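You operate a simulated robot arm through the tools that you are given. There is no shell and no other tool. Be economical: measure what you need, move in short steps, check, and stop when the job is done.

The job below is to be done with a simulated robot arm. You get a single attempt, and the scene is never put back.

## Task
Wax the middle of the green-dot nail brush's back in the clamping jig.
Fine: clamp it first and leave it clamped; use the green pad and the green box; pad back on the black mat, lid shut; the other brush stays unwaxed. Set down upright: green pad. A coat counts when it lies all over at full strength: go over it till it gets no stronger.

Only the result counts: the job must be done as asked and must still hold three seconds after the hand-in. Knocking over, shifting, dropping, spilling or breaking anything else fails it. Lids that push on must go on centred and level and be pressed home; caps that screw on are set level and turned clockwise until they are tight.

## Robot
A 6-joint arm with a two-finger parallel gripper, fixed in place. Base frame: the origin is at the foot of the arm, x ahead of it, y to its left, z up; the work surface is at about z = 780. Lengths are in mm, angles in degrees, forces in N, time in s.
With the tool pointing down near the work surface it reaches from about 240 to 640 mm from the base axis. Its first joint turns from -66.0 to 66.0 degrees. Payload 2.7 kg.
The tool frame sits at the grasp point between the pads (the TCP): z along the fingers, y along the line on which they close. The tips reach 23 mm beyond it. Largest opening 94 mm; finger width 38, thickness 10; the body of the gripper, 54 by 96 mm, starts 39 mm behind the TCP.
Orientation is that of the tool frame in the base frame, as [roll, pitch, yaw] about the fixed x, y, z axes, in that order (R = Rz(yaw) Ry(pitch) Rx(roll)). With the fingers straight down and closing along the base's y, the tool's x points along the base's -x, its y along +y and its z along -z.

## Interface
- The arm moves only by the tool send_rows. Its argument "plan" is a list of rows, each a list of 3 entries, a list of its own where there are three numbers: the turn, a rotation vector about the tool's x, y, z in degrees, then the shift along the tool's x, y, z in m, then the finger opening in m, from 0 to 0.094. In form: [[[ax, ay, az], [tx, ty, tz], hand], ...]. A call has 1 to 10 rows; each row shifts and turns the commanded pose from where the row before left it, along the tool's axes as they then stand. Rows are played at 5 a second. More than 50 mm and 8.6 degrees between two rows, or a gripper value outside its range, and nothing of the call is played. Where a pose cannot be reached the arm comes as near as it can. A force on the tool above 60 N (or 10 N above the force at the start of the call, whichever is more), or a blocked arm, ends the call early, and 0.2 s more pass. Each finger travels about 45 mm/s and halts on what it meets, pressing with about 41 N; the grip force reading is that of the motor and also rises with nothing between the fingers. The clock runs only during rows and for 0.2 s after the last one: add rows that do not move to give the fingers time. It gives the time, the measured TCP pose, the force on the tool (base axes), the opening and the grip force at its end, in the units of the frame above (readings bear some noise), with the torque about the TCP (base axes, N m) and any sound that the robot's microphone picked up, and new pictures: "pictures" is both (left out), scene, wrist or none.
- Cameras (640 x 400 px; columns grow to the right, rows downward): "scene" is fixed at [54.5, -420, 1408.6]; the picture's right is [0.92, -0.38, 0.00], its down [-0.20, -0.49, -0.85] and it looks along [0.32, 0.78, -0.53] (base axes); focal length 323 px, centre (320, 200). "wrist" rides on the gripper at [86, 16, -75] in the tool frame; the picture's right is [-0.18, 0.98, 0.00], its down [-0.58, -0.11, -0.81] and it looks along [-0.79, -0.15, 0.59] (tool axes); focal length 243 px, centre (320, 200). There is no depth. A picture from a camera that has moved, and an enlarged one, comes with that camera's place and axes in the base frame and with its lens.
- zoom(camera, box): a new picture of the part [left, top, right, bottom] of that camera's present view, enlarged. No time passes.
- sign_off(): hands the job in; it is judged then, once.

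Work in short steps. Places have to be worked out from the pictures, the camera data and where the tool is seen: move nearer, look again, correct. Check each grasp and each placing, and mend what went wrong. You have 120 turns and 200 pictures in all, those below and enlarged ones among them. Open the gripper and draw the arm clear of the work before you hand the job in, unless the task says otherwise; then end with one line.

The tools are called after "Call:" by a JSON object that holds its "op" and its "data". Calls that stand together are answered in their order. send_rows: Moves the arm, as the interface text tells. Its arguments: {"type":"object","properties":{"plan":{"type":"array","items":{"type":"array"}},"pictures":{"type":"string","enum":["both","scene","wrist","none"]}},"required":["plan"]} The other tools are called the same way: zoom (camera, box) takes an enlarged picture of a part of a camera's view; sign_off () hands the job in.

At the start:

```text
time_s: 0.0
eef_pos: [328.1, 113.6, 1167.9]
ee_rot: [179.9, 0.0, 179.9]
contact_force: [0.4, 0.2, 0.1]
moment: [-0.02, -0.04, 0.01]
opening: 93.9
gripper_force: 0.1
```

scene: 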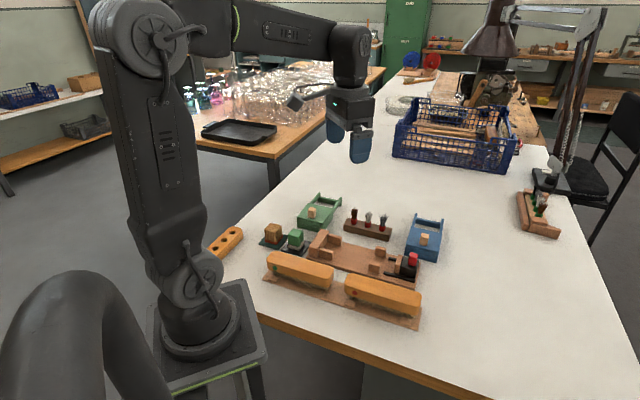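
wrist: 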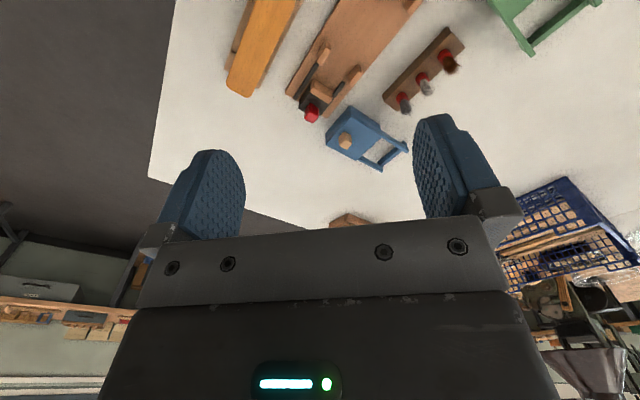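

I'll start by enlarging the work area to identify the parts.

Call:
{"op": "zoom", "data": {"camera": "scene", "box": [240, 180, 460, 330]}}

Call:
{"op": "zoom", "data": {"camera": "scene", "box": [250, 185, 350, 260]}}

Call:
{"op": "zoom", "data": {"camera": "scene", "box": [340, 200, 450, 290]}}

```text
2.67 times, centred on (350, 255) of scene
camera zoom: at [54.5, -420.0, 1408.6], right [0.92, -0.38, 0.0], down [-0.2, -0.49, -0.85], along [0.32, 0.78, -0.53], focal length 862 px, centre (240, 53)
```

zoom: 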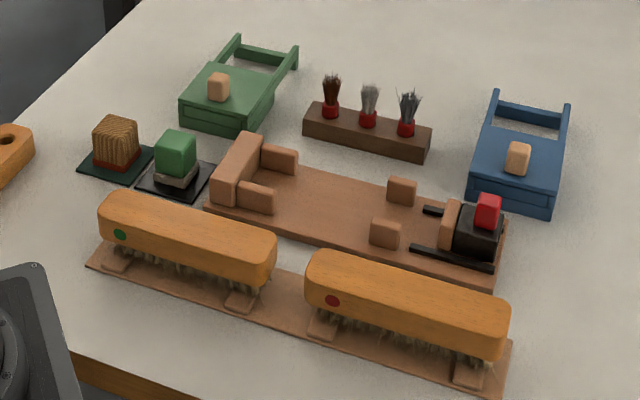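

```text
5.33 times, centred on (300, 222) of scene
camera zoom: at [54.5, -420.0, 1408.6], right [0.92, -0.38, 0.0], down [-0.2, -0.49, -0.85], along [0.32, 0.78, -0.53], focal length 1725 px, centre (427, 80)
```

zoom: 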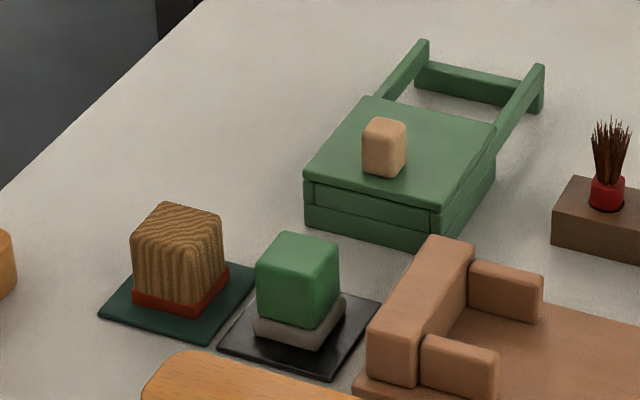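

```text
4.44 times, centred on (395, 245) of scene
camera zoom: at [54.5, -420.0, 1408.6], right [0.92, -0.38, 0.0], down [-0.2, -0.49, -0.85], along [0.32, 0.78, -0.53], focal length 1438 px, centre (-13, 0)
```

zoom: 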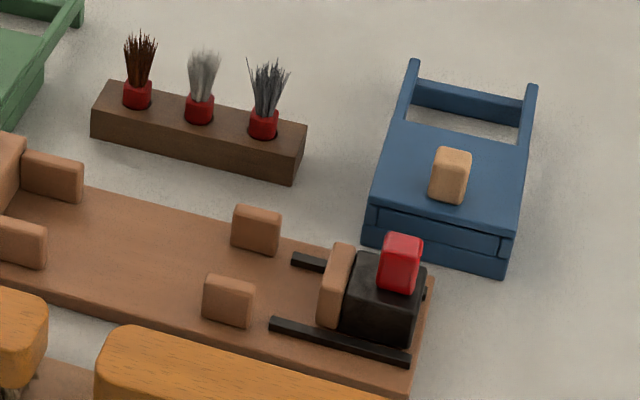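

Everything appears laid out at about 45° in the base frame. I'll yaw the tool to -135° and come down somewhat so the wrist camera looks at the work.

Call:
{"op": "send_rows", "data": {"plan": [[[0, 0, -7.5], [0, 0, 0.02], 0.094], [[0, 0, -7.5], [0, 0, 0.02], 0.094], [[0, 0, -7.5], [0, 0, 0.02], 0.094], [[0, 0, -7.5], [0, 0, 0.02], 0.094], [[0, 0, -7.5], [0, 0, 0.02], 0.094], [[0, 0, -7.5], [0, 0, 0.02], 0.094], [[0, 0, 0], [0, 0, 0], 0.094]], "pictures": "both"}}

```text
time_s: 1.6
eef_pos: [329.9, 115.4, 1048.4]
ee_rot: [-180.0, 0.2, -135.0]
contact_force: [-0.6, 0.5, -1.1]
moment: [0.01, 0.0, 0.04]
opening: 94.0
gripper_force: 0.0
camera wrist: at [257.3, 63.4, 1123.3], right [-0.57, 0.82, 0.0], down [0.49, 0.33, 0.81], along [0.67, 0.46, -0.59], focal length 243 px, centre (320, 200)
```

scene: 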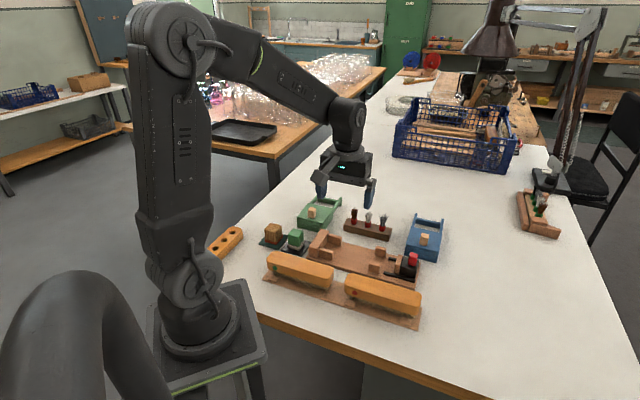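
wrist: 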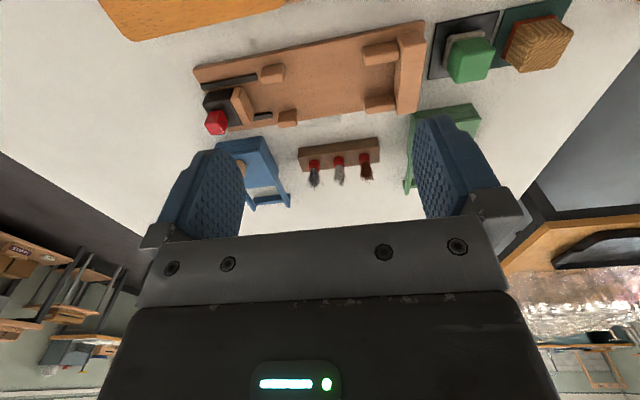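

Now I'll tilt the tool 24° so the camera looks more steeply at the parts.

Call:
{"op": "send_rows", "data": {"plan": [[[0, 8, 0], [0, 0.0, 0], 0.094], [[0, 8, 0], [0, 0, 0], 0.094], [[0, 8, 0], [0, 0, 0], 0.094], [[0, 0, 0], [0, 0, 0], 0.094]], "pictures": "wrist"}}

Call:
{"op": "zoom", "data": {"camera": "wrist", "box": [80, 0, 600, 200]}}

```text
time_s: 2.6
eef_pos: [328.7, 114.8, 1048.1]
ee_rot: [180.0, -24.1, -135.1]
contact_force: [0.6, 0.8, -0.3]
moment: [0.04, -0.01, -0.02]
opening: 94.4
gripper_force: 0.1
camera wrist: at [283.6, 90.0, 1152.0], right [-0.57, 0.81, -0.07], down [0.69, 0.53, 0.5], along [0.45, 0.24, -0.86], focal length 243 px, centre (320, 200)
```

wrist: 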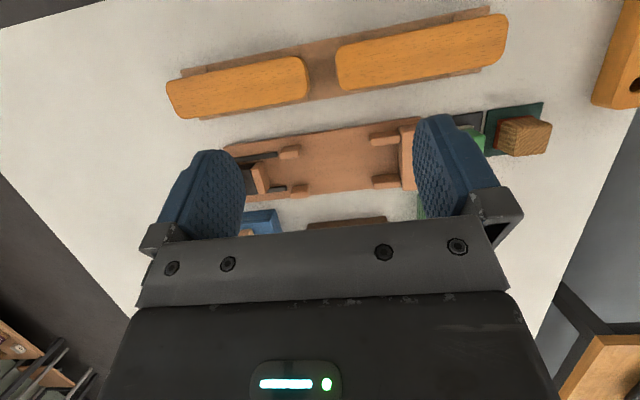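

```text
1.23 times, centred on (340, 100) of wrist
camera zoom: at [283.6, 90.0, 1152.0], right [-0.57, 0.81, -0.07], down [0.69, 0.53, 0.5], along [0.45, 0.24, -0.86], focal length 299 px, centre (295, 323)
```

zoom: 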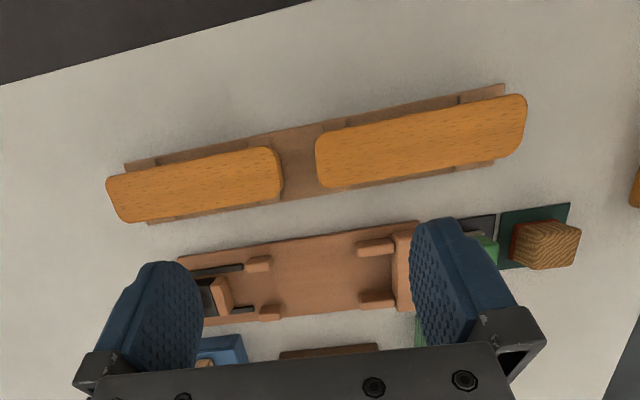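

Green-dot brush estimated: centre u≈59, v≈271 (u=(x−y)/√2, v=(x+y)/√2), top z≈850, about 170×44. I level the tool, move above it, and begin turning so that the fingers close across the brush.

Call:
{"op": "send_rows", "data": {"plan": [[[0, -8, 0], [0, 0, 0], 0.094], [[0, -8, 0], [0, 0, 0], 0.094], [[0, -8.1, 0], [0, 0, 0], 0.094], [[0, 0, 0], [0.014, 0.031, 0.033], 0.094], [[0, 0, 0], [0.014, 0.031, 0.033], 0.094], [[0, 0, 0], [0.014, 0.031, 0.033], 0.094], [[0, 0, 7.5], [0, 0, 0], 0.094], [[0, 0, 7.5], [0, 0, 0], 0.094], [[0, 0, 7.5], [0, 0, 0], 0.094], [[0, 0, 7.5], [0, 0, 0], 0.094]], "pictures": "none"}}

Call:
{"op": "send_rows", "data": {"plan": [[[0, 0, 7.5], [0, 0, 0], 0.094], [[0, 0, 7.5], [0, 0, 0], 0.094], [[0, 0, 7.5], [0, 0, 0], 0.094], [[0, 0, 7.5], [0, 0, 0], 0.094], [[0, 0, 7.5], [0, 0, 0], 0.094], [[0, 0, 7.5], [0, 0, 0], 0.094], [[0, 0, 7.5], [0, 0, 0], 0.094], [[0, 0, 7.5], [0, 0, 0], 0.094], [[0, 0, 0], [0, 0, 0], 0.094]], "pictures": "both"}}

```text
time_s: 4.8
eef_pos: [233.7, 149.4, 947.9]
ee_rot: [179.8, 0.2, -165.2]
contact_force: [0.0, 0.4, 0.5]
moment: [-0.01, 0.0, 0.01]
opening: 93.8
gripper_force: 0.3
```

```text
time_s: 6.8
eef_pos: [233.9, 149.9, 949.6]
ee_rot: [179.8, 0.1, 134.9]
contact_force: [-0.1, 0.8, -0.3]
moment: [-0.02, -0.02, 0.0]
opening: 93.9
gripper_force: 0.1
camera wrist: at [184.3, 221.6, 1024.5], right [0.83, 0.56, 0.0], down [0.33, -0.49, 0.81], along [0.45, -0.67, -0.59], focal length 243 px, centre (320, 200)
```

scene: 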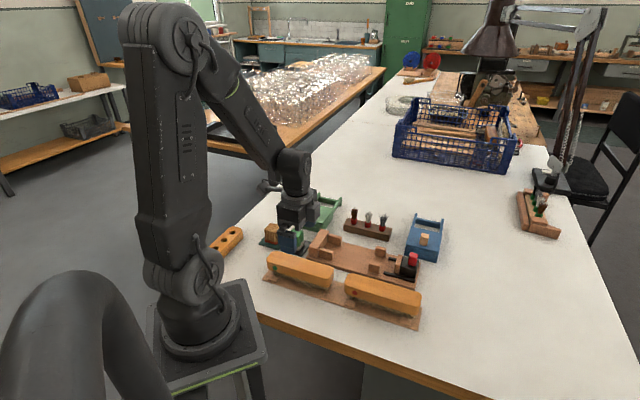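
wrist: 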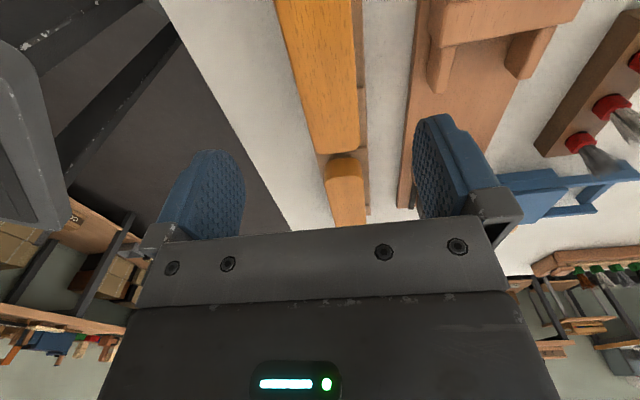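

Brush centreline measures about v≈274.5, u≈57. I shift +3 mm in v and come down to z≈838 with the hand open.

Call:
{"op": "send_rows", "data": {"plan": [[[0, 0, 0], [0.002, 0.003, 0.03], 0.094], [[0, 0, 0], [0, 0, 0.03], 0.094], [[0, 0, 0], [0, 0, 0.03], 0.094], [[0, 0, 0], [0, 0, 0.02], 0.094], [[0, 0, 0], [0, 0, 0], 0.094]], "pictures": "both"}}

Call:
{"op": "zoom", "data": {"camera": "scene", "box": [240, 220, 360, 310]}}

```text
time_s: 8.0
eef_pos: [234.0, 153.6, 839.3]
ee_rot: [179.8, 0.0, 134.8]
contact_force: [0.5, -0.3, -0.1]
moment: [0.01, -0.05, 0.05]
opening: 94.0
gripper_force: 0.0
camera wrist: at [184.4, 225.1, 914.9], right [0.83, 0.56, 0.0], down [0.33, -0.49, 0.81], along [0.46, -0.66, -0.59], focal length 243 px, centre (320, 200)
```

scene: 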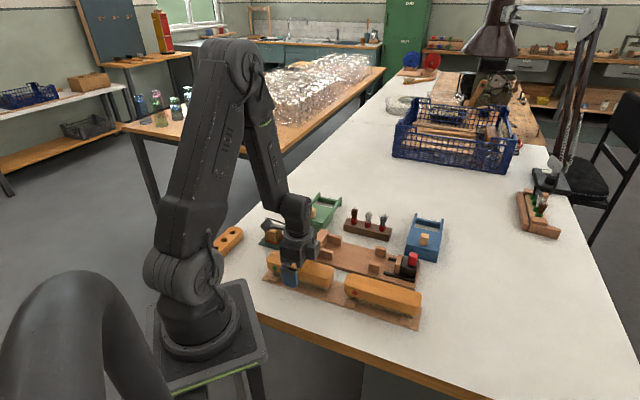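
wrist: 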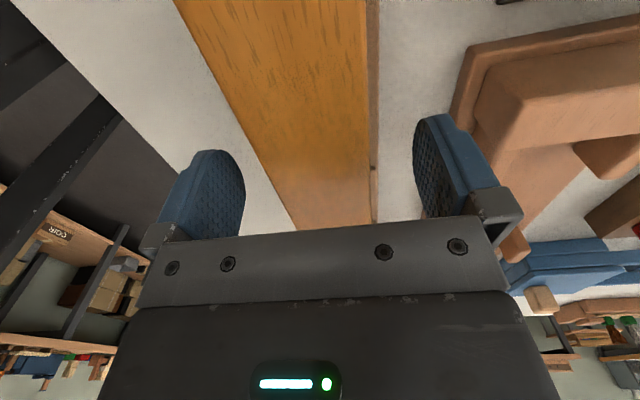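

```text
4.44 times, centred on (300, 265) of scene
camera zoom: at [54.5, -420.0, 1408.6], right [0.92, -0.38, 0.0], down [-0.2, -0.49, -0.85], along [0.32, 0.78, -0.53], focal length 1438 px, centre (409, -89)
```

zoom: 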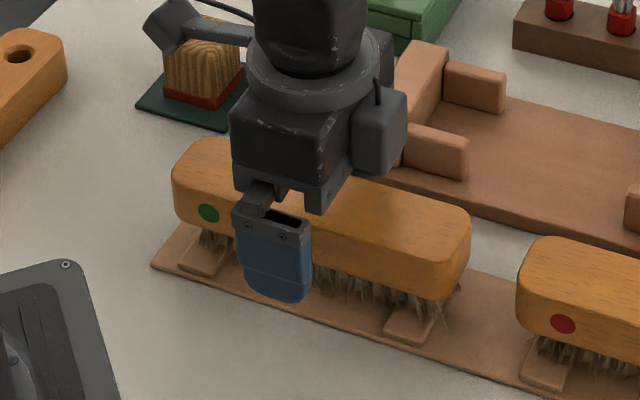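

Alignment is good; I close the fingers on the brush.

Call:
{"op": "send_rows", "data": {"plan": [[[0, 0, 0], [0, 0, 0], 0.0], [[0, 0, 0], [0, 0, 0], 0.0], [[0, 0, 0], [0, 0, 0], 0.0], [[0, 0, 0], [0, 0, 0], 0.0], [[0, 0, 0], [0, 0, 0], 0.0], [[0, 0, 0], [0, 0, 0], 0.0]], "pictures": "wrist"}}

```text
time_s: 9.4
eef_pos: [234.0, 155.0, 840.4]
ee_rot: [179.7, 0.0, 134.9]
contact_force: [-0.1, -0.6, 0.1]
moment: [0.01, 0.06, 0.01]
opening: 45.5
gripper_force: 41.2
camera wrist: at [184.4, 225.1, 915.2], right [0.83, 0.56, 0.0], down [0.33, -0.49, 0.81], along [0.46, -0.66, -0.59], focal length 243 px, centre (320, 200)
```

wrist: 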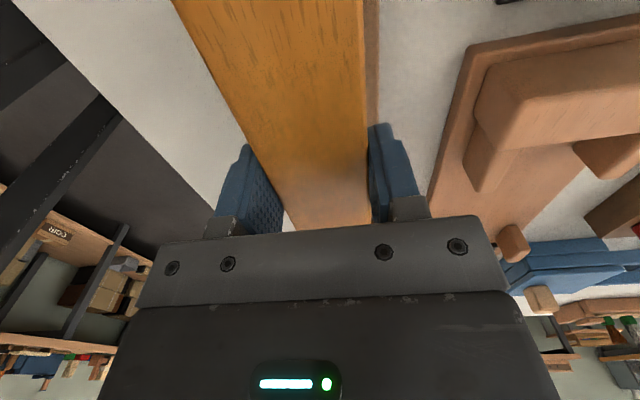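

Held (45.5 mm wide). Lift straight up 120 mm and look.

Call:
{"op": "send_rows", "data": {"plan": [[[0, 0, 0], [0, 0, -0.03], 0.0], [[0, 0, 0], [0, 0, -0.03], 0.0], [[0, 0, 0], [0, 0, -0.03], 0.0], [[0, 0, 0], [0, 0, -0.03], 0.0], [[0, 0, 0], [0, 0, 0], 0.0]], "pictures": "both"}}

Call:
{"op": "zoom", "data": {"camera": "scene", "box": [240, 190, 440, 330]}}

```text
time_s: 10.6
eef_pos: [232.5, 153.5, 957.8]
ee_rot: [179.8, 0.0, 134.8]
contact_force: [0.0, 1.3, -2.3]
moment: [0.03, -0.01, -0.02]
opening: 45.6
gripper_force: 41.1
camera wrist: at [182.5, 224.8, 1033.5], right [0.83, 0.56, 0.0], down [0.33, -0.49, 0.81], along [0.46, -0.66, -0.59], focal length 243 px, centre (320, 200)
```

scene: 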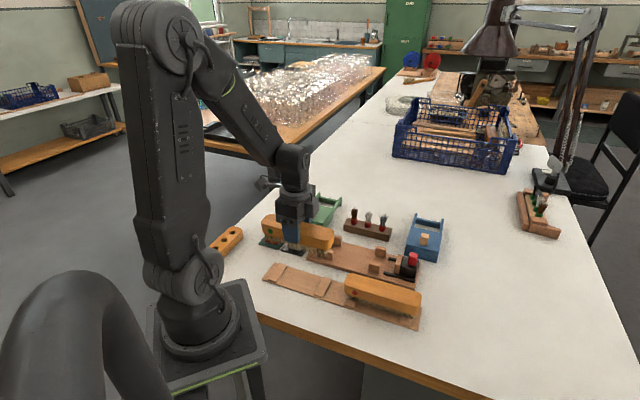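
wrist: 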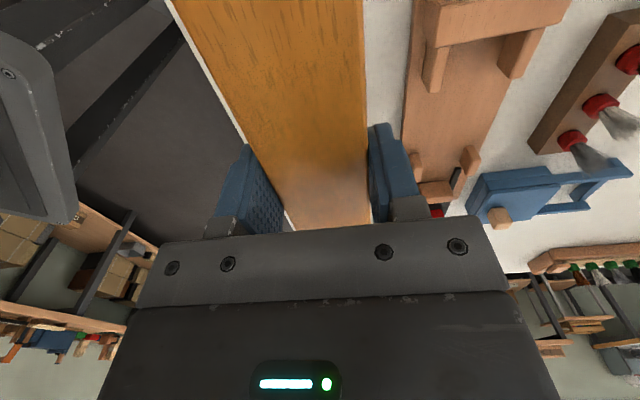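

```text
2.86 times, centred on (340, 260) of scene
camera zoom: at [54.5, -420.0, 1408.6], right [0.92, -0.38, 0.0], down [-0.2, -0.49, -0.85], along [0.32, 0.78, -0.53], focal length 924 px, centre (263, 29)
```

zoom: 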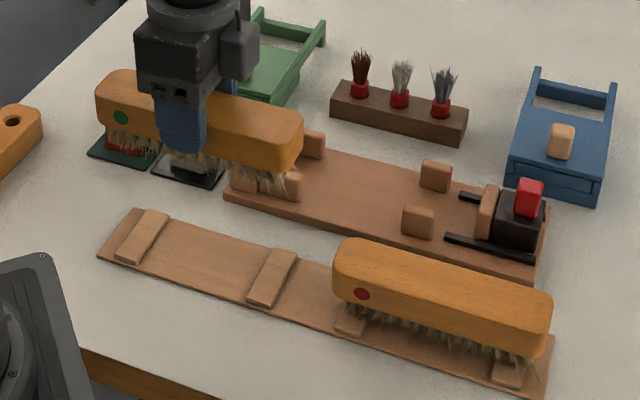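

Call:
{"op": "zoom", "data": {"camera": "wrist", "box": [360, 0, 600, 240]}}

```text
1.67 times, centred on (480, 120) of wrist
camera zoom: at [182.5, 224.8, 1033.5], right [0.83, 0.56, 0.0], down [0.33, -0.49, 0.81], along [0.46, -0.66, -0.59], focal length 404 px, centre (53, 333)
```

zoom: 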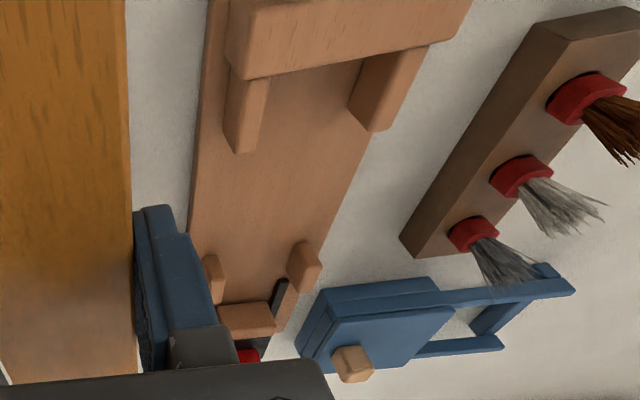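

Jig estimates: plate centreline v≈407, guide gap ≈60, fixed jaw face u≈66, moving jaw ≈265. I carry the brush at height over to TCP u≈158, v≈407.

Call:
{"op": "send_rows", "data": {"plan": [[[0, 0, 0], [-0.0204, 0.0268, 0], 0.0], [[0, 0, 0], [-0.0204, 0.0268, 0], 0.0], [[0, 0, 0], [-0.0204, 0.0268, 0], 0.0], [[0, 0, 0], [-0.0204, 0.0268, 0], 0.0], [[0, 0, 0], [-0.0204, 0.0268, 0], 0.0], [[0, 0, 0], [0, 0, 0.02], 0.0], [[0, 0, 0], [0, 0, 0.02], 0.0], [[0, 0, 0], [0, 0, 0.0], 0.0]], "pictures": "both"}}

Call:
{"op": "zoom", "data": {"camera": "scene", "box": [280, 190, 440, 300]}}

```text
time_s: 12.4
eef_pos: [401.4, 175.3, 918.3]
ee_rot: [179.8, 0.0, 134.9]
contact_force: [1.0, -0.2, -1.9]
moment: [0.03, 0.01, 0.0]
opening: 45.8
gripper_force: 41.1
camera wrist: at [351.7, 246.9, 993.9], right [0.83, 0.56, 0.0], down [0.33, -0.49, 0.81], along [0.46, -0.66, -0.59], focal length 243 px, centre (320, 200)
```

scene: 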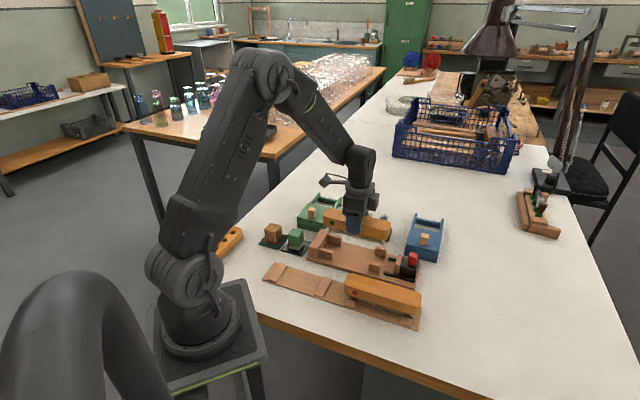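
wrist: 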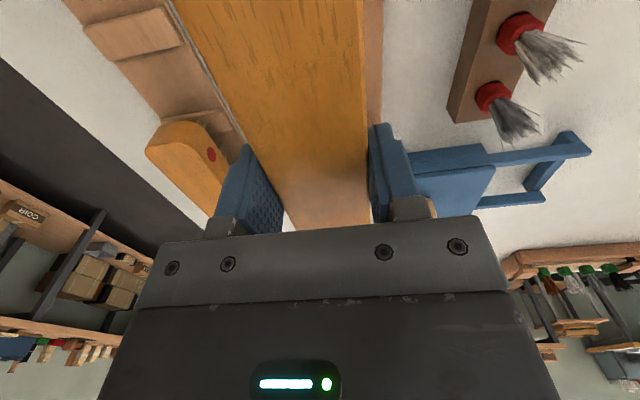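

```text
3.64 times, centred on (360, 245) of scene
camera zoom: at [54.5, -420.0, 1408.6], right [0.92, -0.38, 0.0], down [-0.2, -0.49, -0.85], along [0.32, 0.78, -0.53], focal length 1176 px, centre (174, 36)
```

zoom: 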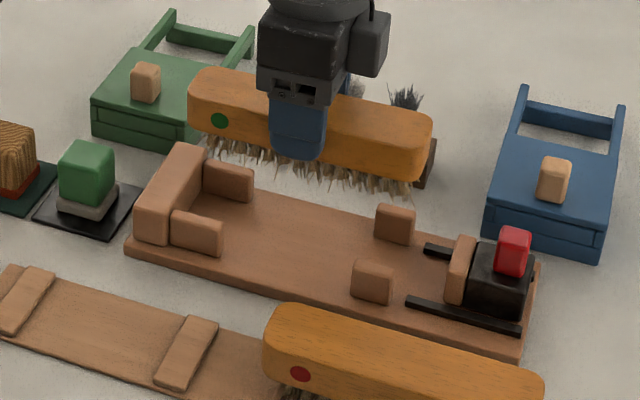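

Cameras disagree by several mm on the jig's v, so I lower 36 mm (bristles just above the guides) and compare brush and guides directly in the same picture.

Call:
{"op": "send_rows", "data": {"plan": [[[0, 0, 0], [0, 0, 0.018], 0.0], [[0, 0, 0], [0, 0, 0.018], 0.0], [[0, 0, 0], [0, 0, 0.0], 0.0]], "pictures": "wrist"}}

Call:
{"op": "zoom", "data": {"camera": "scene", "box": [290, 210, 430, 300]}}

Call:
{"op": "zoom", "data": {"camera": "wrist", "box": [160, 0, 460, 240]}}

```text
time_s: 13.2
eef_pos: [402.9, 176.0, 882.5]
ee_rot: [179.8, 0.1, 134.9]
contact_force: [-0.6, -0.4, -2.9]
moment: [-0.01, -0.01, -0.02]
opening: 45.6
gripper_force: 41.2
camera wrist: at [352.4, 247.2, 957.4], right [0.83, 0.56, 0.0], down [0.33, -0.49, 0.81], along [0.46, -0.66, -0.59], focal length 243 px, centre (320, 200)
```

wrist: 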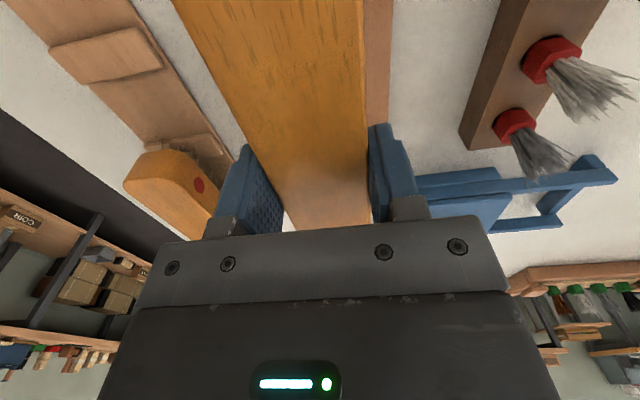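

```text
4.44 times, centred on (360, 255) of scene
camera zoom: at [54.5, -420.0, 1408.6], right [0.92, -0.38, 0.0], down [-0.2, -0.49, -0.85], along [0.32, 0.78, -0.53], focal length 1438 px, centre (142, -44)
```

zoom: 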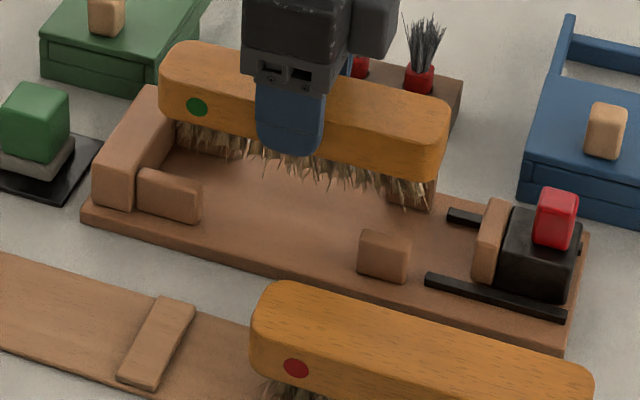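

```text
1.67 times, centred on (310, 120) of wrist
camera zoom: at [352.4, 247.2, 957.4], right [0.83, 0.56, 0.0], down [0.33, -0.49, 0.81], along [0.46, -0.66, -0.59], focal length 404 px, centre (337, 333)
```

zoom: 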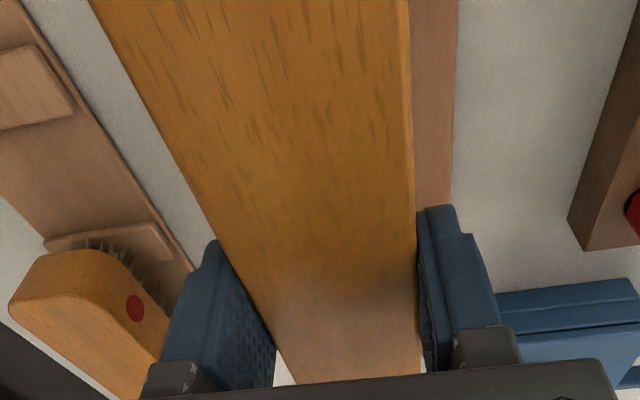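

Wrist data puts the jig centre at v≈406–409 and the brush is at 409; scene agrees within tolerance. I lower to z≈848 in small steps watching the force.

Call:
{"op": "send_rows", "data": {"plan": [[[0, 0, 0], [0, -0.001, 0.008], 0.0], [[0, 0, 0], [0, 0, 0.008], 0.0], [[0, 0, 0], [0, 0, 0.006], 0.0], [[0, 0, 0], [0, 0, 0.006], 0.0], [[0, 0, 0], [0, 0, 0.005], 0.0], [[0, 0, 0], [0, 0, 0.0], 0.0]], "pictures": "none"}}

Call:
{"op": "zoom", "data": {"camera": "scene", "box": [290, 210, 430, 300]}}

```text
time_s: 14.6
eef_pos: [402.1, 174.3, 849.9]
ee_rot: [179.8, 0.0, 135.0]
contact_force: [0.0, -0.3, -1.6]
moment: [0.02, -0.03, -0.01]
opening: 45.4
gripper_force: 40.9
```

```text
4.44 times, centred on (360, 255) of scene
camera zoom: at [54.5, -420.0, 1408.6], right [0.92, -0.38, 0.0], down [-0.2, -0.49, -0.85], along [0.32, 0.78, -0.53], focal length 1438 px, centre (142, -44)
```

zoom: 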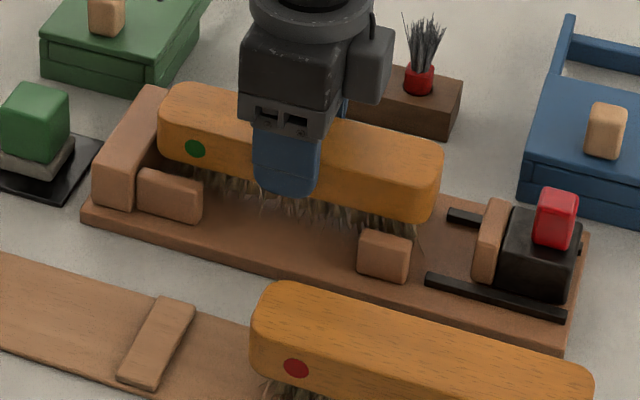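

Call:
{"op": "send_rows", "data": {"plan": [[[0, 0, 0], [0, 0, 0.003], 0.0], [[0, 0, 0], [0, 0, 0.003], 0.0], [[0, 0, 0], [0, 0, 0.0], 0.0]], "pictures": "none"}}

Call:
{"op": "zoom", "data": {"camera": "scene", "box": [310, 220, 410, 290]}}

```text
time_s: 15.4
eef_pos: [402.1, 175.5, 843.9]
ee_rot: [179.8, 0.0, 135.0]
contact_force: [0.1, -0.2, -2.2]
moment: [-0.03, -0.01, 0.01]
opening: 45.6
gripper_force: 40.9
```

```text
5.71 times, centred on (360, 255) of scene
camera zoom: at [54.5, -420.0, 1408.6], right [0.92, -0.38, 0.0], down [-0.2, -0.49, -0.85], along [0.32, 0.78, -0.53], focal length 1848 px, centre (91, -114)
```

zoom: 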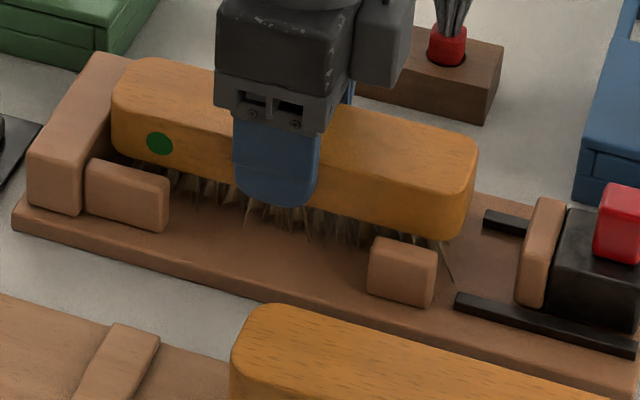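

Still no contact; lower further in 2 mm rows.

Call:
{"op": "send_rows", "data": {"plan": [[[0, 0, 0], [0, 0, 0.002], 0.0], [[0, 0, 0], [0, 0, 0.002], 0.0], [[0, 0, 0], [0, 0, 0.0], 0.0]], "pictures": "none"}}

```text
time_s: 16.2
eef_pos: [402.6, 177.0, 842.5]
ee_rot: [179.7, 0.1, 135.0]
contact_force: [-9.8, -10.7, 37.9]
moment: [-0.11, 0.76, 0.07]
opening: 45.7
gripper_force: 40.5
```

Call:
{"op": "zoom", "data": {"camera": "scene", "box": [310, 220, 410, 290]}}

Call:
{"op": "zoom", "data": {"camera": "wrist", "box": [160, 0, 460, 240]}}

```text
5.71 times, centred on (360, 255) of scene
camera zoom: at [53.8, -420.4, 1408.5], right [0.92, -0.38, 0.0], down [-0.2, -0.49, -0.85], along [0.32, 0.78, -0.53], focal length 1848 px, centre (91, -114)
```

zoom: 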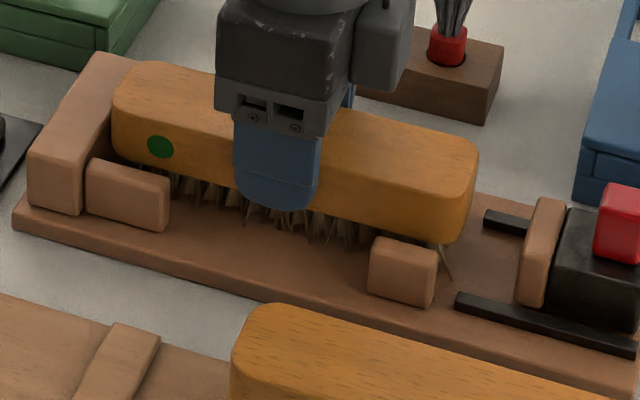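

```text
1.67 times, centred on (310, 120) of wrist
camera zoom: at [352.0, 247.2, 916.9], right [0.83, 0.56, 0.01], down [0.33, -0.49, 0.81], along [0.46, -0.66, -0.59], focal length 404 px, centre (337, 333)
```

zoom: 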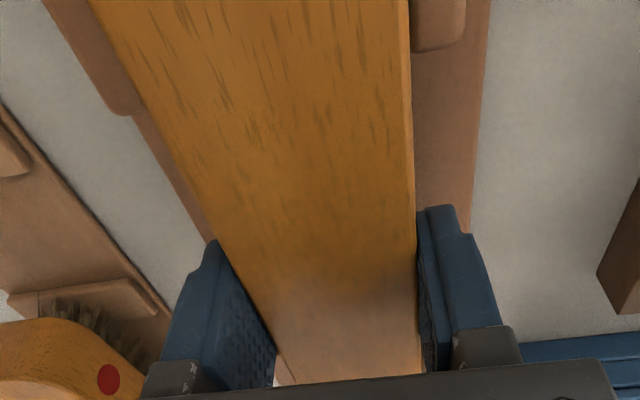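

The brush sits about 5 mm too far in +v (the plate centre reads 404.5 from both plate edges) and rubs the far guide. Lift 8 mm, shift −5 mm, lower again.

Call:
{"op": "send_rows", "data": {"plan": [[[0, 0, 0], [0, 0, -0.006], 0.0], [[0, 0, 0], [0, 0, -0.004], 0.0], [[0, 0, 0], [0, -0.005, 0], 0.0], [[0, 0, 0], [0, 0, 0.003], 0.0], [[0, 0, 0], [0, 0, 0.003], 0.0], [[0, 0, 0], [0, 0, 0.0], 0.0]], "pictures": "none"}}

Call:
{"op": "zoom", "data": {"camera": "wrist", "box": [160, 0, 460, 240]}}

```text
time_s: 17.6
eef_pos: [397.9, 171.9, 844.7]
ee_rot: [179.8, 0.0, 134.9]
contact_force: [-0.2, -0.3, -1.7]
moment: [-0.02, 0.01, 0.02]
opening: 45.5
gripper_force: 40.3
```

```text
1.67 times, centred on (310, 120) of wrist
camera zoom: at [347.8, 244.3, 918.8], right [0.83, 0.56, 0.0], down [0.33, -0.49, 0.81], along [0.46, -0.66, -0.59], focal length 404 px, centre (337, 333)
```

zoom: 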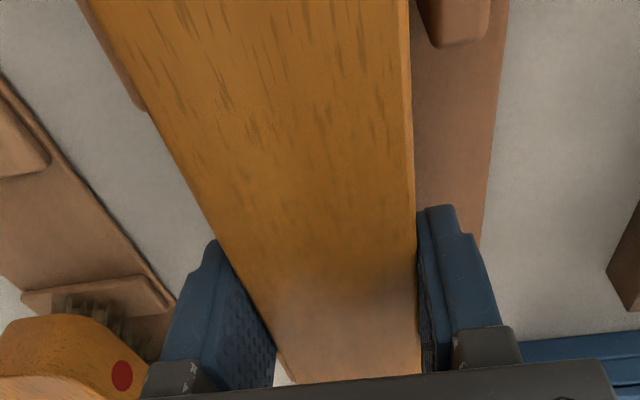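

Brush is now centred between the guides (402.9 vs ≈404). Lower to contact.

Call:
{"op": "send_rows", "data": {"plan": [[[0, 0, 0], [0, 0.001, 0.002], 0.0], [[0, 0, 0], [0, 0, 0.002], 0.0], [[0, 0, 0], [0, 0, 0.0], 0.0]], "pictures": "none"}}

```text
time_s: 18.4
eef_pos: [398.3, 174.2, 841.5]
ee_rot: [179.7, 0.0, 134.9]
contact_force: [-7.3, -3.6, 24.3]
moment: [-0.37, 0.33, -0.22]
opening: 45.7
gripper_force: 41.0
```

Seated on the plate at the expected height. Release to 70 mm and look.

Call:
{"op": "send_rows", "data": {"plan": [[[0, 0, 0], [0, 0, -0.001], 0.0], [[0, 0, 0], [0, 0, 0], 0.07], [[0, 0, 0], [0, 0, 0], 0.07], [[0, 0, 0], [0, 0, 0], 0.07], [[0, 0, 0], [0, 0, -0.03], 0.07], [[0, 0, 0], [0, 0, -0.04], 0.07], [[0, 0, 0], [0, 0, -0.04], 0.07], [[0, 0, 0], [0, 0, 0], 0.07]], "pictures": "both"}}

Call:
{"op": "zoom", "data": {"camera": "scene", "box": [310, 220, 430, 300]}}

```text
time_s: 20.2
eef_pos: [396.8, 172.8, 951.1]
ee_rot: [179.8, -0.1, 134.9]
contact_force: [0.3, -0.3, 0.5]
moment: [0.05, -0.02, -0.03]
opening: 69.7
gripper_force: 0.1
camera wrist: at [347.4, 245.0, 1026.6], right [0.83, 0.56, 0.0], down [0.33, -0.49, 0.81], along [0.46, -0.66, -0.59], focal length 243 px, centre (320, 200)
```

scene: 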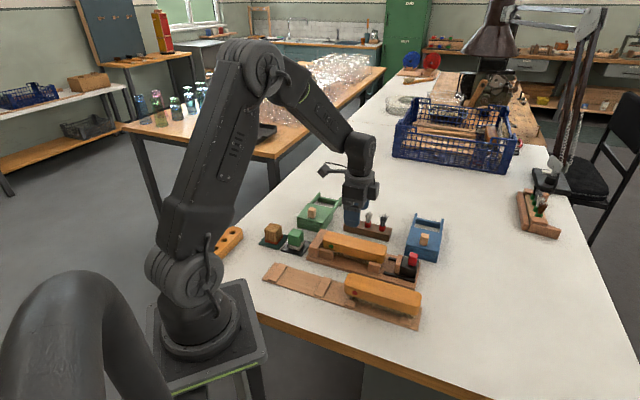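
wrist: 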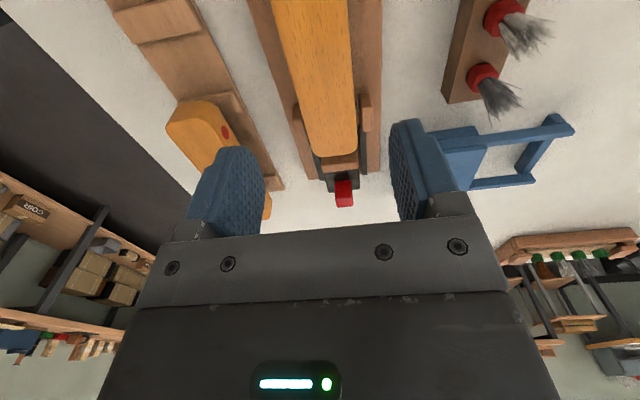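

```text
5.00 times, centred on (370, 260) of scene
camera zoom: at [54.5, -420.0, 1408.6], right [0.92, -0.38, 0.0], down [-0.2, -0.49, -0.85], along [0.32, 0.78, -0.53], focal length 1617 px, centre (70, -100)
```

zoom: 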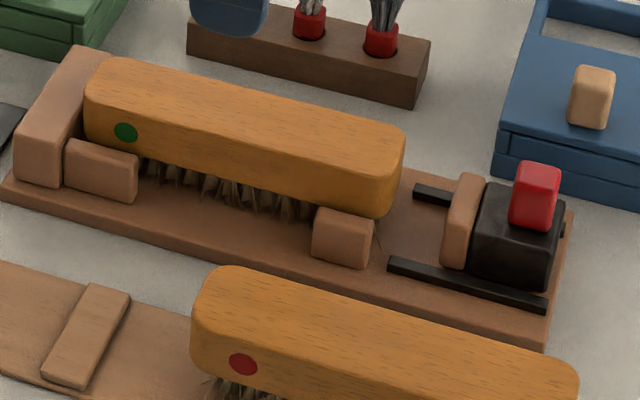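

Brush is seated in the jig. Now inspect the clamp closer.

Call:
{"op": "zoom", "data": {"camera": "wrist", "box": [260, 0, 420, 220]}}

Call:
{"op": "zoom", "data": {"camera": "scene", "box": [380, 235, 440, 285]}}

```text
1.82 times, centred on (340, 110) of wrist
camera zoom: at [347.4, 245.0, 1026.6], right [0.83, 0.56, 0.0], down [0.33, -0.49, 0.81], along [0.46, -0.66, -0.59], focal length 441 px, centre (284, 364)
```

zoom: 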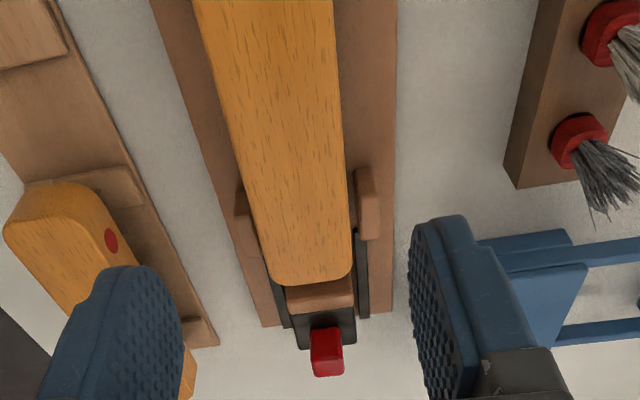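

```text
8.00 times, centred on (410, 260) of scene
camera zoom: at [54.5, -420.0, 1408.6], right [0.92, -0.38, 0.0], down [-0.2, -0.49, -0.85], along [0.32, 0.78, -0.53], focal length 2588 px, centre (-400, -280)
```

zoom: 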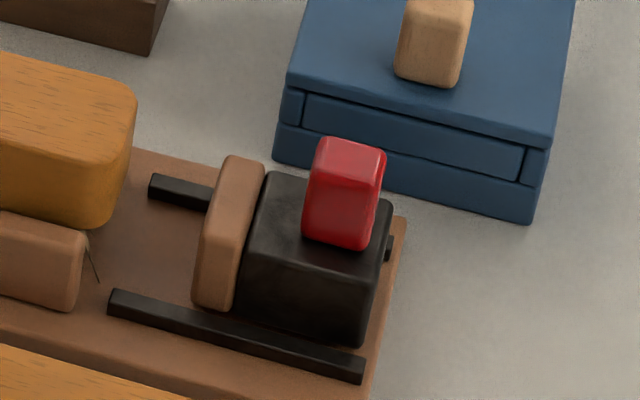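

The clamp is a block sliding between rails with a red knob at about u≈314, v≈404, z≈838. I move over it and lower to 895 for a check.

Call:
{"op": "send_rows", "data": {"plan": [[[0, 0, 0], [-0.0311, 0, 0], 0.06], [[0, 0, 0], [-0.0311, 0, 0], 0.06], [[0, 0, 0], [-0.0311, 0, 0], 0.06], [[0, 0, 0], [-0.0311, 0, 0], 0.06], [[0, 0, 0], [-0.0311, 0.001, 0], 0.06], [[0, 0, 0], [0, 0, 0.028], 0.06], [[0, 0, 0], [0, 0, 0.028], 0.06], [[0, 0, 0], [0, 0, 0], 0.06]], "pictures": "both"}}

Call:
{"op": "zoom", "data": {"camera": "scene", "box": [360, 215, 460, 285]}}

```text
time_s: 22.0
eef_pos: [508.3, 64.5, 895.1]
ee_rot: [179.7, 0.0, 134.9]
contact_force: [-1.0, -0.5, 0.4]
moment: [-0.01, -0.02, -0.01]
opening: 60.1
gripper_force: 0.1
camera wrist: at [458.8, 137.0, 970.8], right [0.83, 0.56, 0.0], down [0.33, -0.49, 0.81], along [0.46, -0.66, -0.59], focal length 243 px, centre (320, 200)
```

scene: 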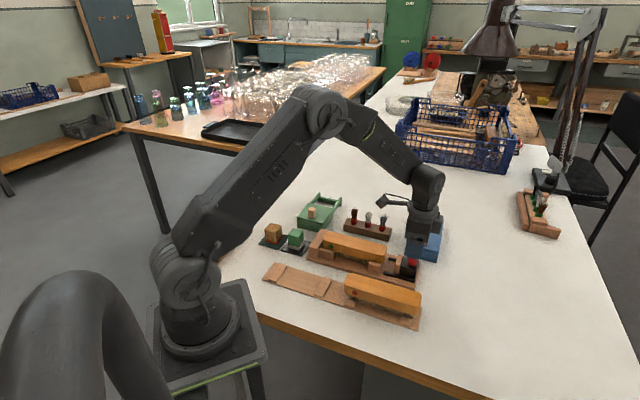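
wrist: 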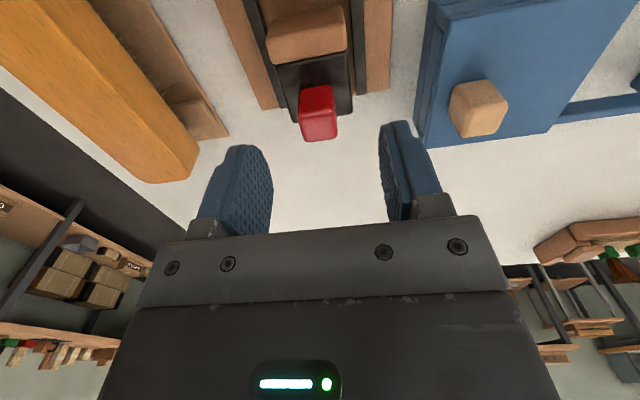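

```text
5.71 times, centred on (410, 250) of scene
camera zoom: at [54.5, -420.0, 1408.6], right [0.92, -0.38, 0.0], down [-0.2, -0.49, -0.85], along [0.32, 0.78, -0.53], focal length 1848 px, centre (-194, -86)
```

zoom: 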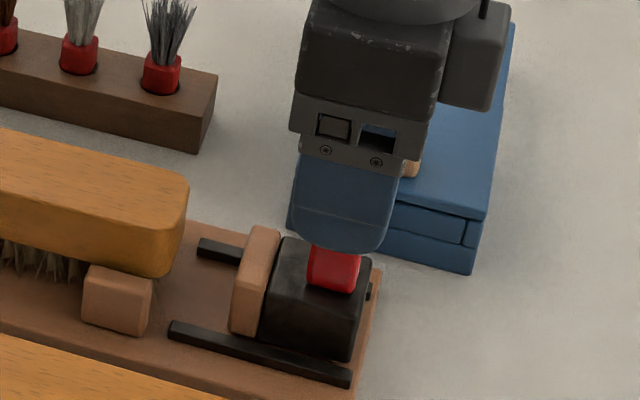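

Aligned. Lower to z≈853 and grip the knob.

Call:
{"op": "send_rows", "data": {"plan": [[[0, 0, 0], [-0.002, -0.001, 0.022], 0.06], [[0, 0, 0], [0, 0, 0.02], 0.06], [[0, 0, 0], [0, 0, 0], 0.06], [[0, 0, 0], [0, 0, 0], 0.0], [[0, 0, 0], [0, 0, 0], 0.0], [[0, 0, 0], [0, 0, 0], 0.0], [[0, 0, 0], [0, 0, 0], 0.0], [[0, 0, 0], [0, 0, 0], 0.0]], "pictures": "wrist"}}

Call:
{"op": "zoom", "data": {"camera": "scene", "box": [360, 215, 460, 285]}}

```text
time_s: 23.8
eef_pos: [509.7, 62.1, 852.1]
ee_rot: [179.6, 0.1, 135.0]
contact_force: [13.7, 16.2, -7.7]
moment: [-0.68, -0.18, -0.04]
opening: 22.0
gripper_force: 45.1
camera wrist: at [459.6, 134.0, 928.7], right [0.83, 0.56, 0.01], down [0.33, -0.49, 0.81], along [0.46, -0.66, -0.59], focal length 243 px, centre (320, 200)
```

wrist: 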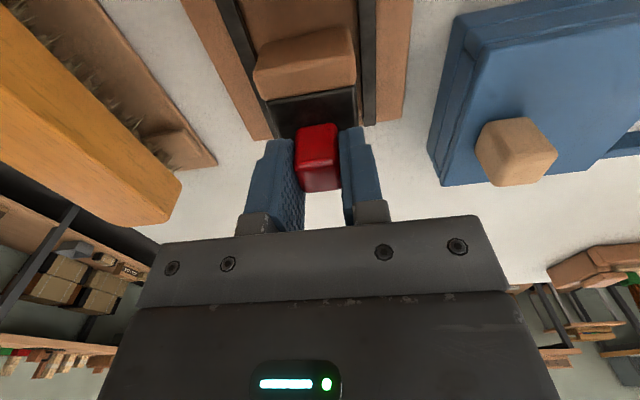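

```text
5.71 times, centred on (410, 250) of scene
camera zoom: at [55.0, -419.6, 1408.7], right [0.93, -0.38, 0.0], down [-0.2, -0.49, -0.85], along [0.32, 0.78, -0.53], focal length 1848 px, centre (-194, -86)
```

zoom: 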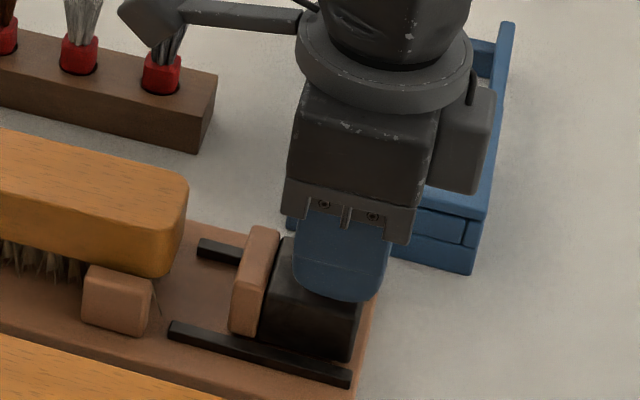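

Knob gripped. Slide it toward the brush (tool +x) in 4 mm rows.

Call:
{"op": "send_rows", "data": {"plan": [[[0, 0, 0], [0, 0.001, 0], 0.0], [[0, 0, 0], [0.004, 0, 0], 0.0], [[0, 0, 0], [0.004, 0, 0], 0.0], [[0, 0, 0], [0.004, 0, 0], 0.0], [[0, 0, 0], [0, 0, 0], 0.0]], "pictures": "none"}}

Call:
{"op": "zoom", "data": {"camera": "scene", "box": [310, 215, 440, 295]}}

```text
time_s: 25.0
eef_pos: [501.7, 71.7, 853.8]
ee_rot: [179.8, 0.1, 135.0]
contact_force: [6.7, 4.5, 10.4]
moment: [-0.47, 0.29, 0.18]
opening: 21.9
gripper_force: 45.0
```

```text
4.92 times, centred on (375, 255) of scene
camera zoom: at [54.5, -419.9, 1408.6], right [0.92, -0.38, 0.0], down [-0.2, -0.49, -0.85], along [0.32, 0.78, -0.53], focal length 1592 px, centre (49, -71)
```

zoom: 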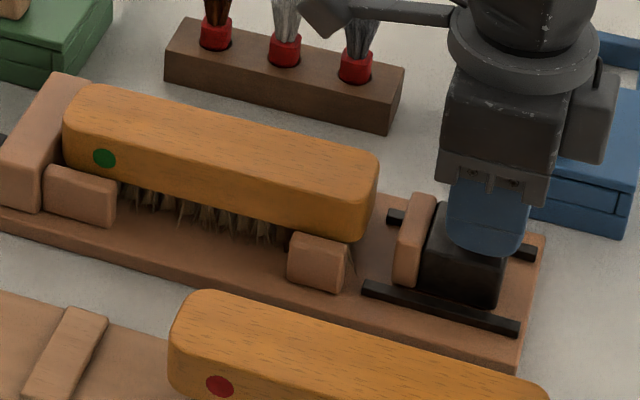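

It slides freely; continue another 16 mm.

Call:
{"op": "send_rows", "data": {"plan": [[[0, 0, 0], [0.004, 0, 0], 0.0], [[0, 0, 0], [0.004, 0, 0], 0.0], [[0, 0, 0], [0.004, 0, 0], 0.0], [[0, 0, 0], [0.004, 0, 0], 0.0], [[0, 0, 0], [0, 0, 0], 0.0]], "pictures": "none"}}

Call:
{"op": "zoom", "data": {"camera": "scene", "box": [310, 215, 440, 295]}}

```text
time_s: 26.2
eef_pos: [489.3, 84.5, 853.1]
ee_rot: [179.7, -0.1, 135.0]
contact_force: [-1.6, 6.8, 17.7]
moment: [-1.02, -0.57, 0.03]
opening: 21.8
gripper_force: 44.4
```

```text
4.92 times, centred on (375, 255) of scene
camera zoom: at [54.2, -419.8, 1408.7], right [0.93, -0.38, 0.0], down [-0.2, -0.49, -0.85], along [0.32, 0.78, -0.53], focal length 1592 px, centre (49, -71)
```

zoom: 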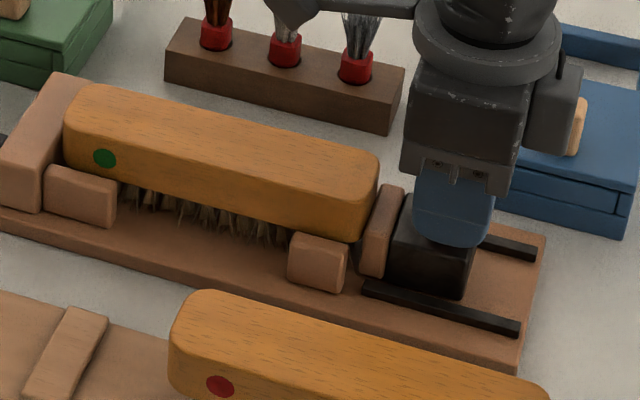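

Call:
{"op": "send_rows", "data": {"plan": [[[0, 0, 0], [0.003, 0, 0], 0.0], [[0, 0, 0], [0.003, 0, 0], 0.0], [[0, 0, 0], [0.003, 0, 0], 0.0], [[0, 0, 0], [0.003, 0, 0], 0.0], [[0, 0, 0], [0, 0, 0], 0.0]], "pictures": "none"}}

Call:
{"op": "zoom", "data": {"camera": "scene", "box": [310, 215, 440, 295]}}

```text
time_s: 27.4
eef_pos: [483.9, 88.2, 851.7]
ee_rot: [179.6, 0.3, 135.0]
contact_force: [29.7, -22.1, -1.1]
moment: [-0.74, 0.08, 0.13]
opening: 21.8
gripper_force: 45.1
```

```text
4.92 times, centred on (375, 255) of scene
camera zoom: at [55.2, -420.5, 1408.4], right [0.92, -0.38, 0.0], down [-0.2, -0.49, -0.85], along [0.32, 0.78, -0.53], focal length 1592 px, centre (49, -71)
```

zoom: 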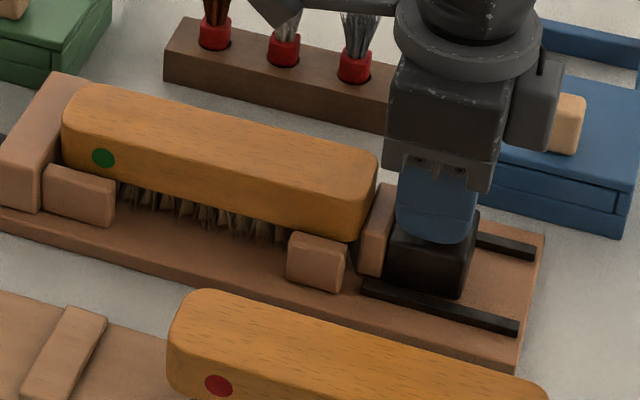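

Force builds to 37 N: the brush appears to be against the fixed jaw. Press a bit harder.

Call:
{"op": "send_rows", "data": {"plan": [[[0, 0, 0], [0.002, 0, 0], 0.0], [[0, 0, 0], [0.002, 0, 0], 0.0], [[0, 0, 0], [0, 0, 0], 0.0], [[0, 0, 0], [0, 0, 0], 0.0]], "pictures": "wrist"}}

Call:
{"op": "zoom", "data": {"camera": "scene", "box": [310, 215, 440, 295]}}

```text
time_s: 28.4
eef_pos: [481.7, 90.5, 853.7]
ee_rot: [179.7, 0.1, 135.0]
contact_force: [30.0, -19.0, -7.8]
moment: [-0.61, 0.13, 0.03]
opening: 21.8
gripper_force: 45.2
camera wrist: at [430.5, 163.2, 928.4], right [0.83, 0.56, 0.01], down [0.33, -0.49, 0.81], along [0.46, -0.66, -0.59], focal length 243 px, centre (320, 200)
```

wrist: 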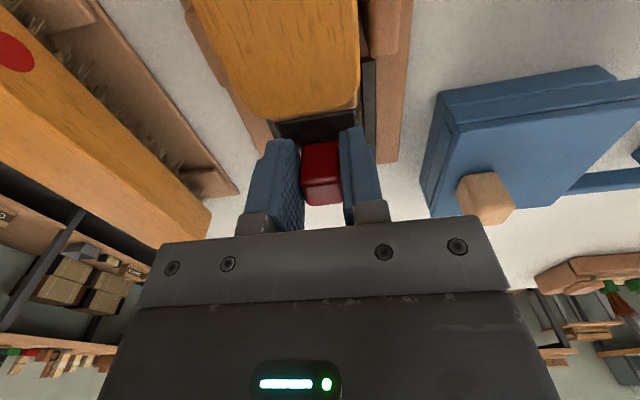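

```text
4.92 times, centred on (375, 255) of scene
camera zoom: at [55.3, -420.4, 1408.4], right [0.92, -0.38, 0.0], down [-0.2, -0.49, -0.85], along [0.32, 0.78, -0.53], focal length 1592 px, centre (49, -71)
```

zoom: 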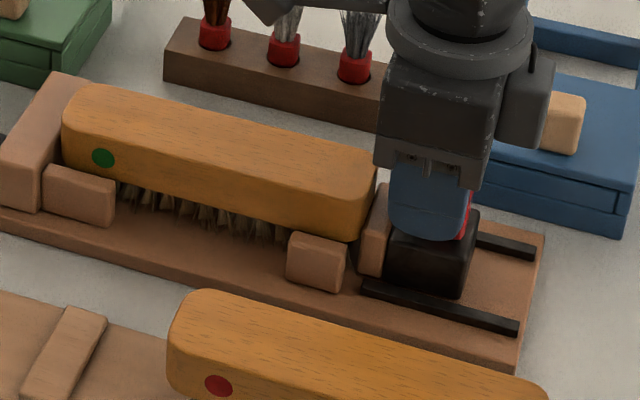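

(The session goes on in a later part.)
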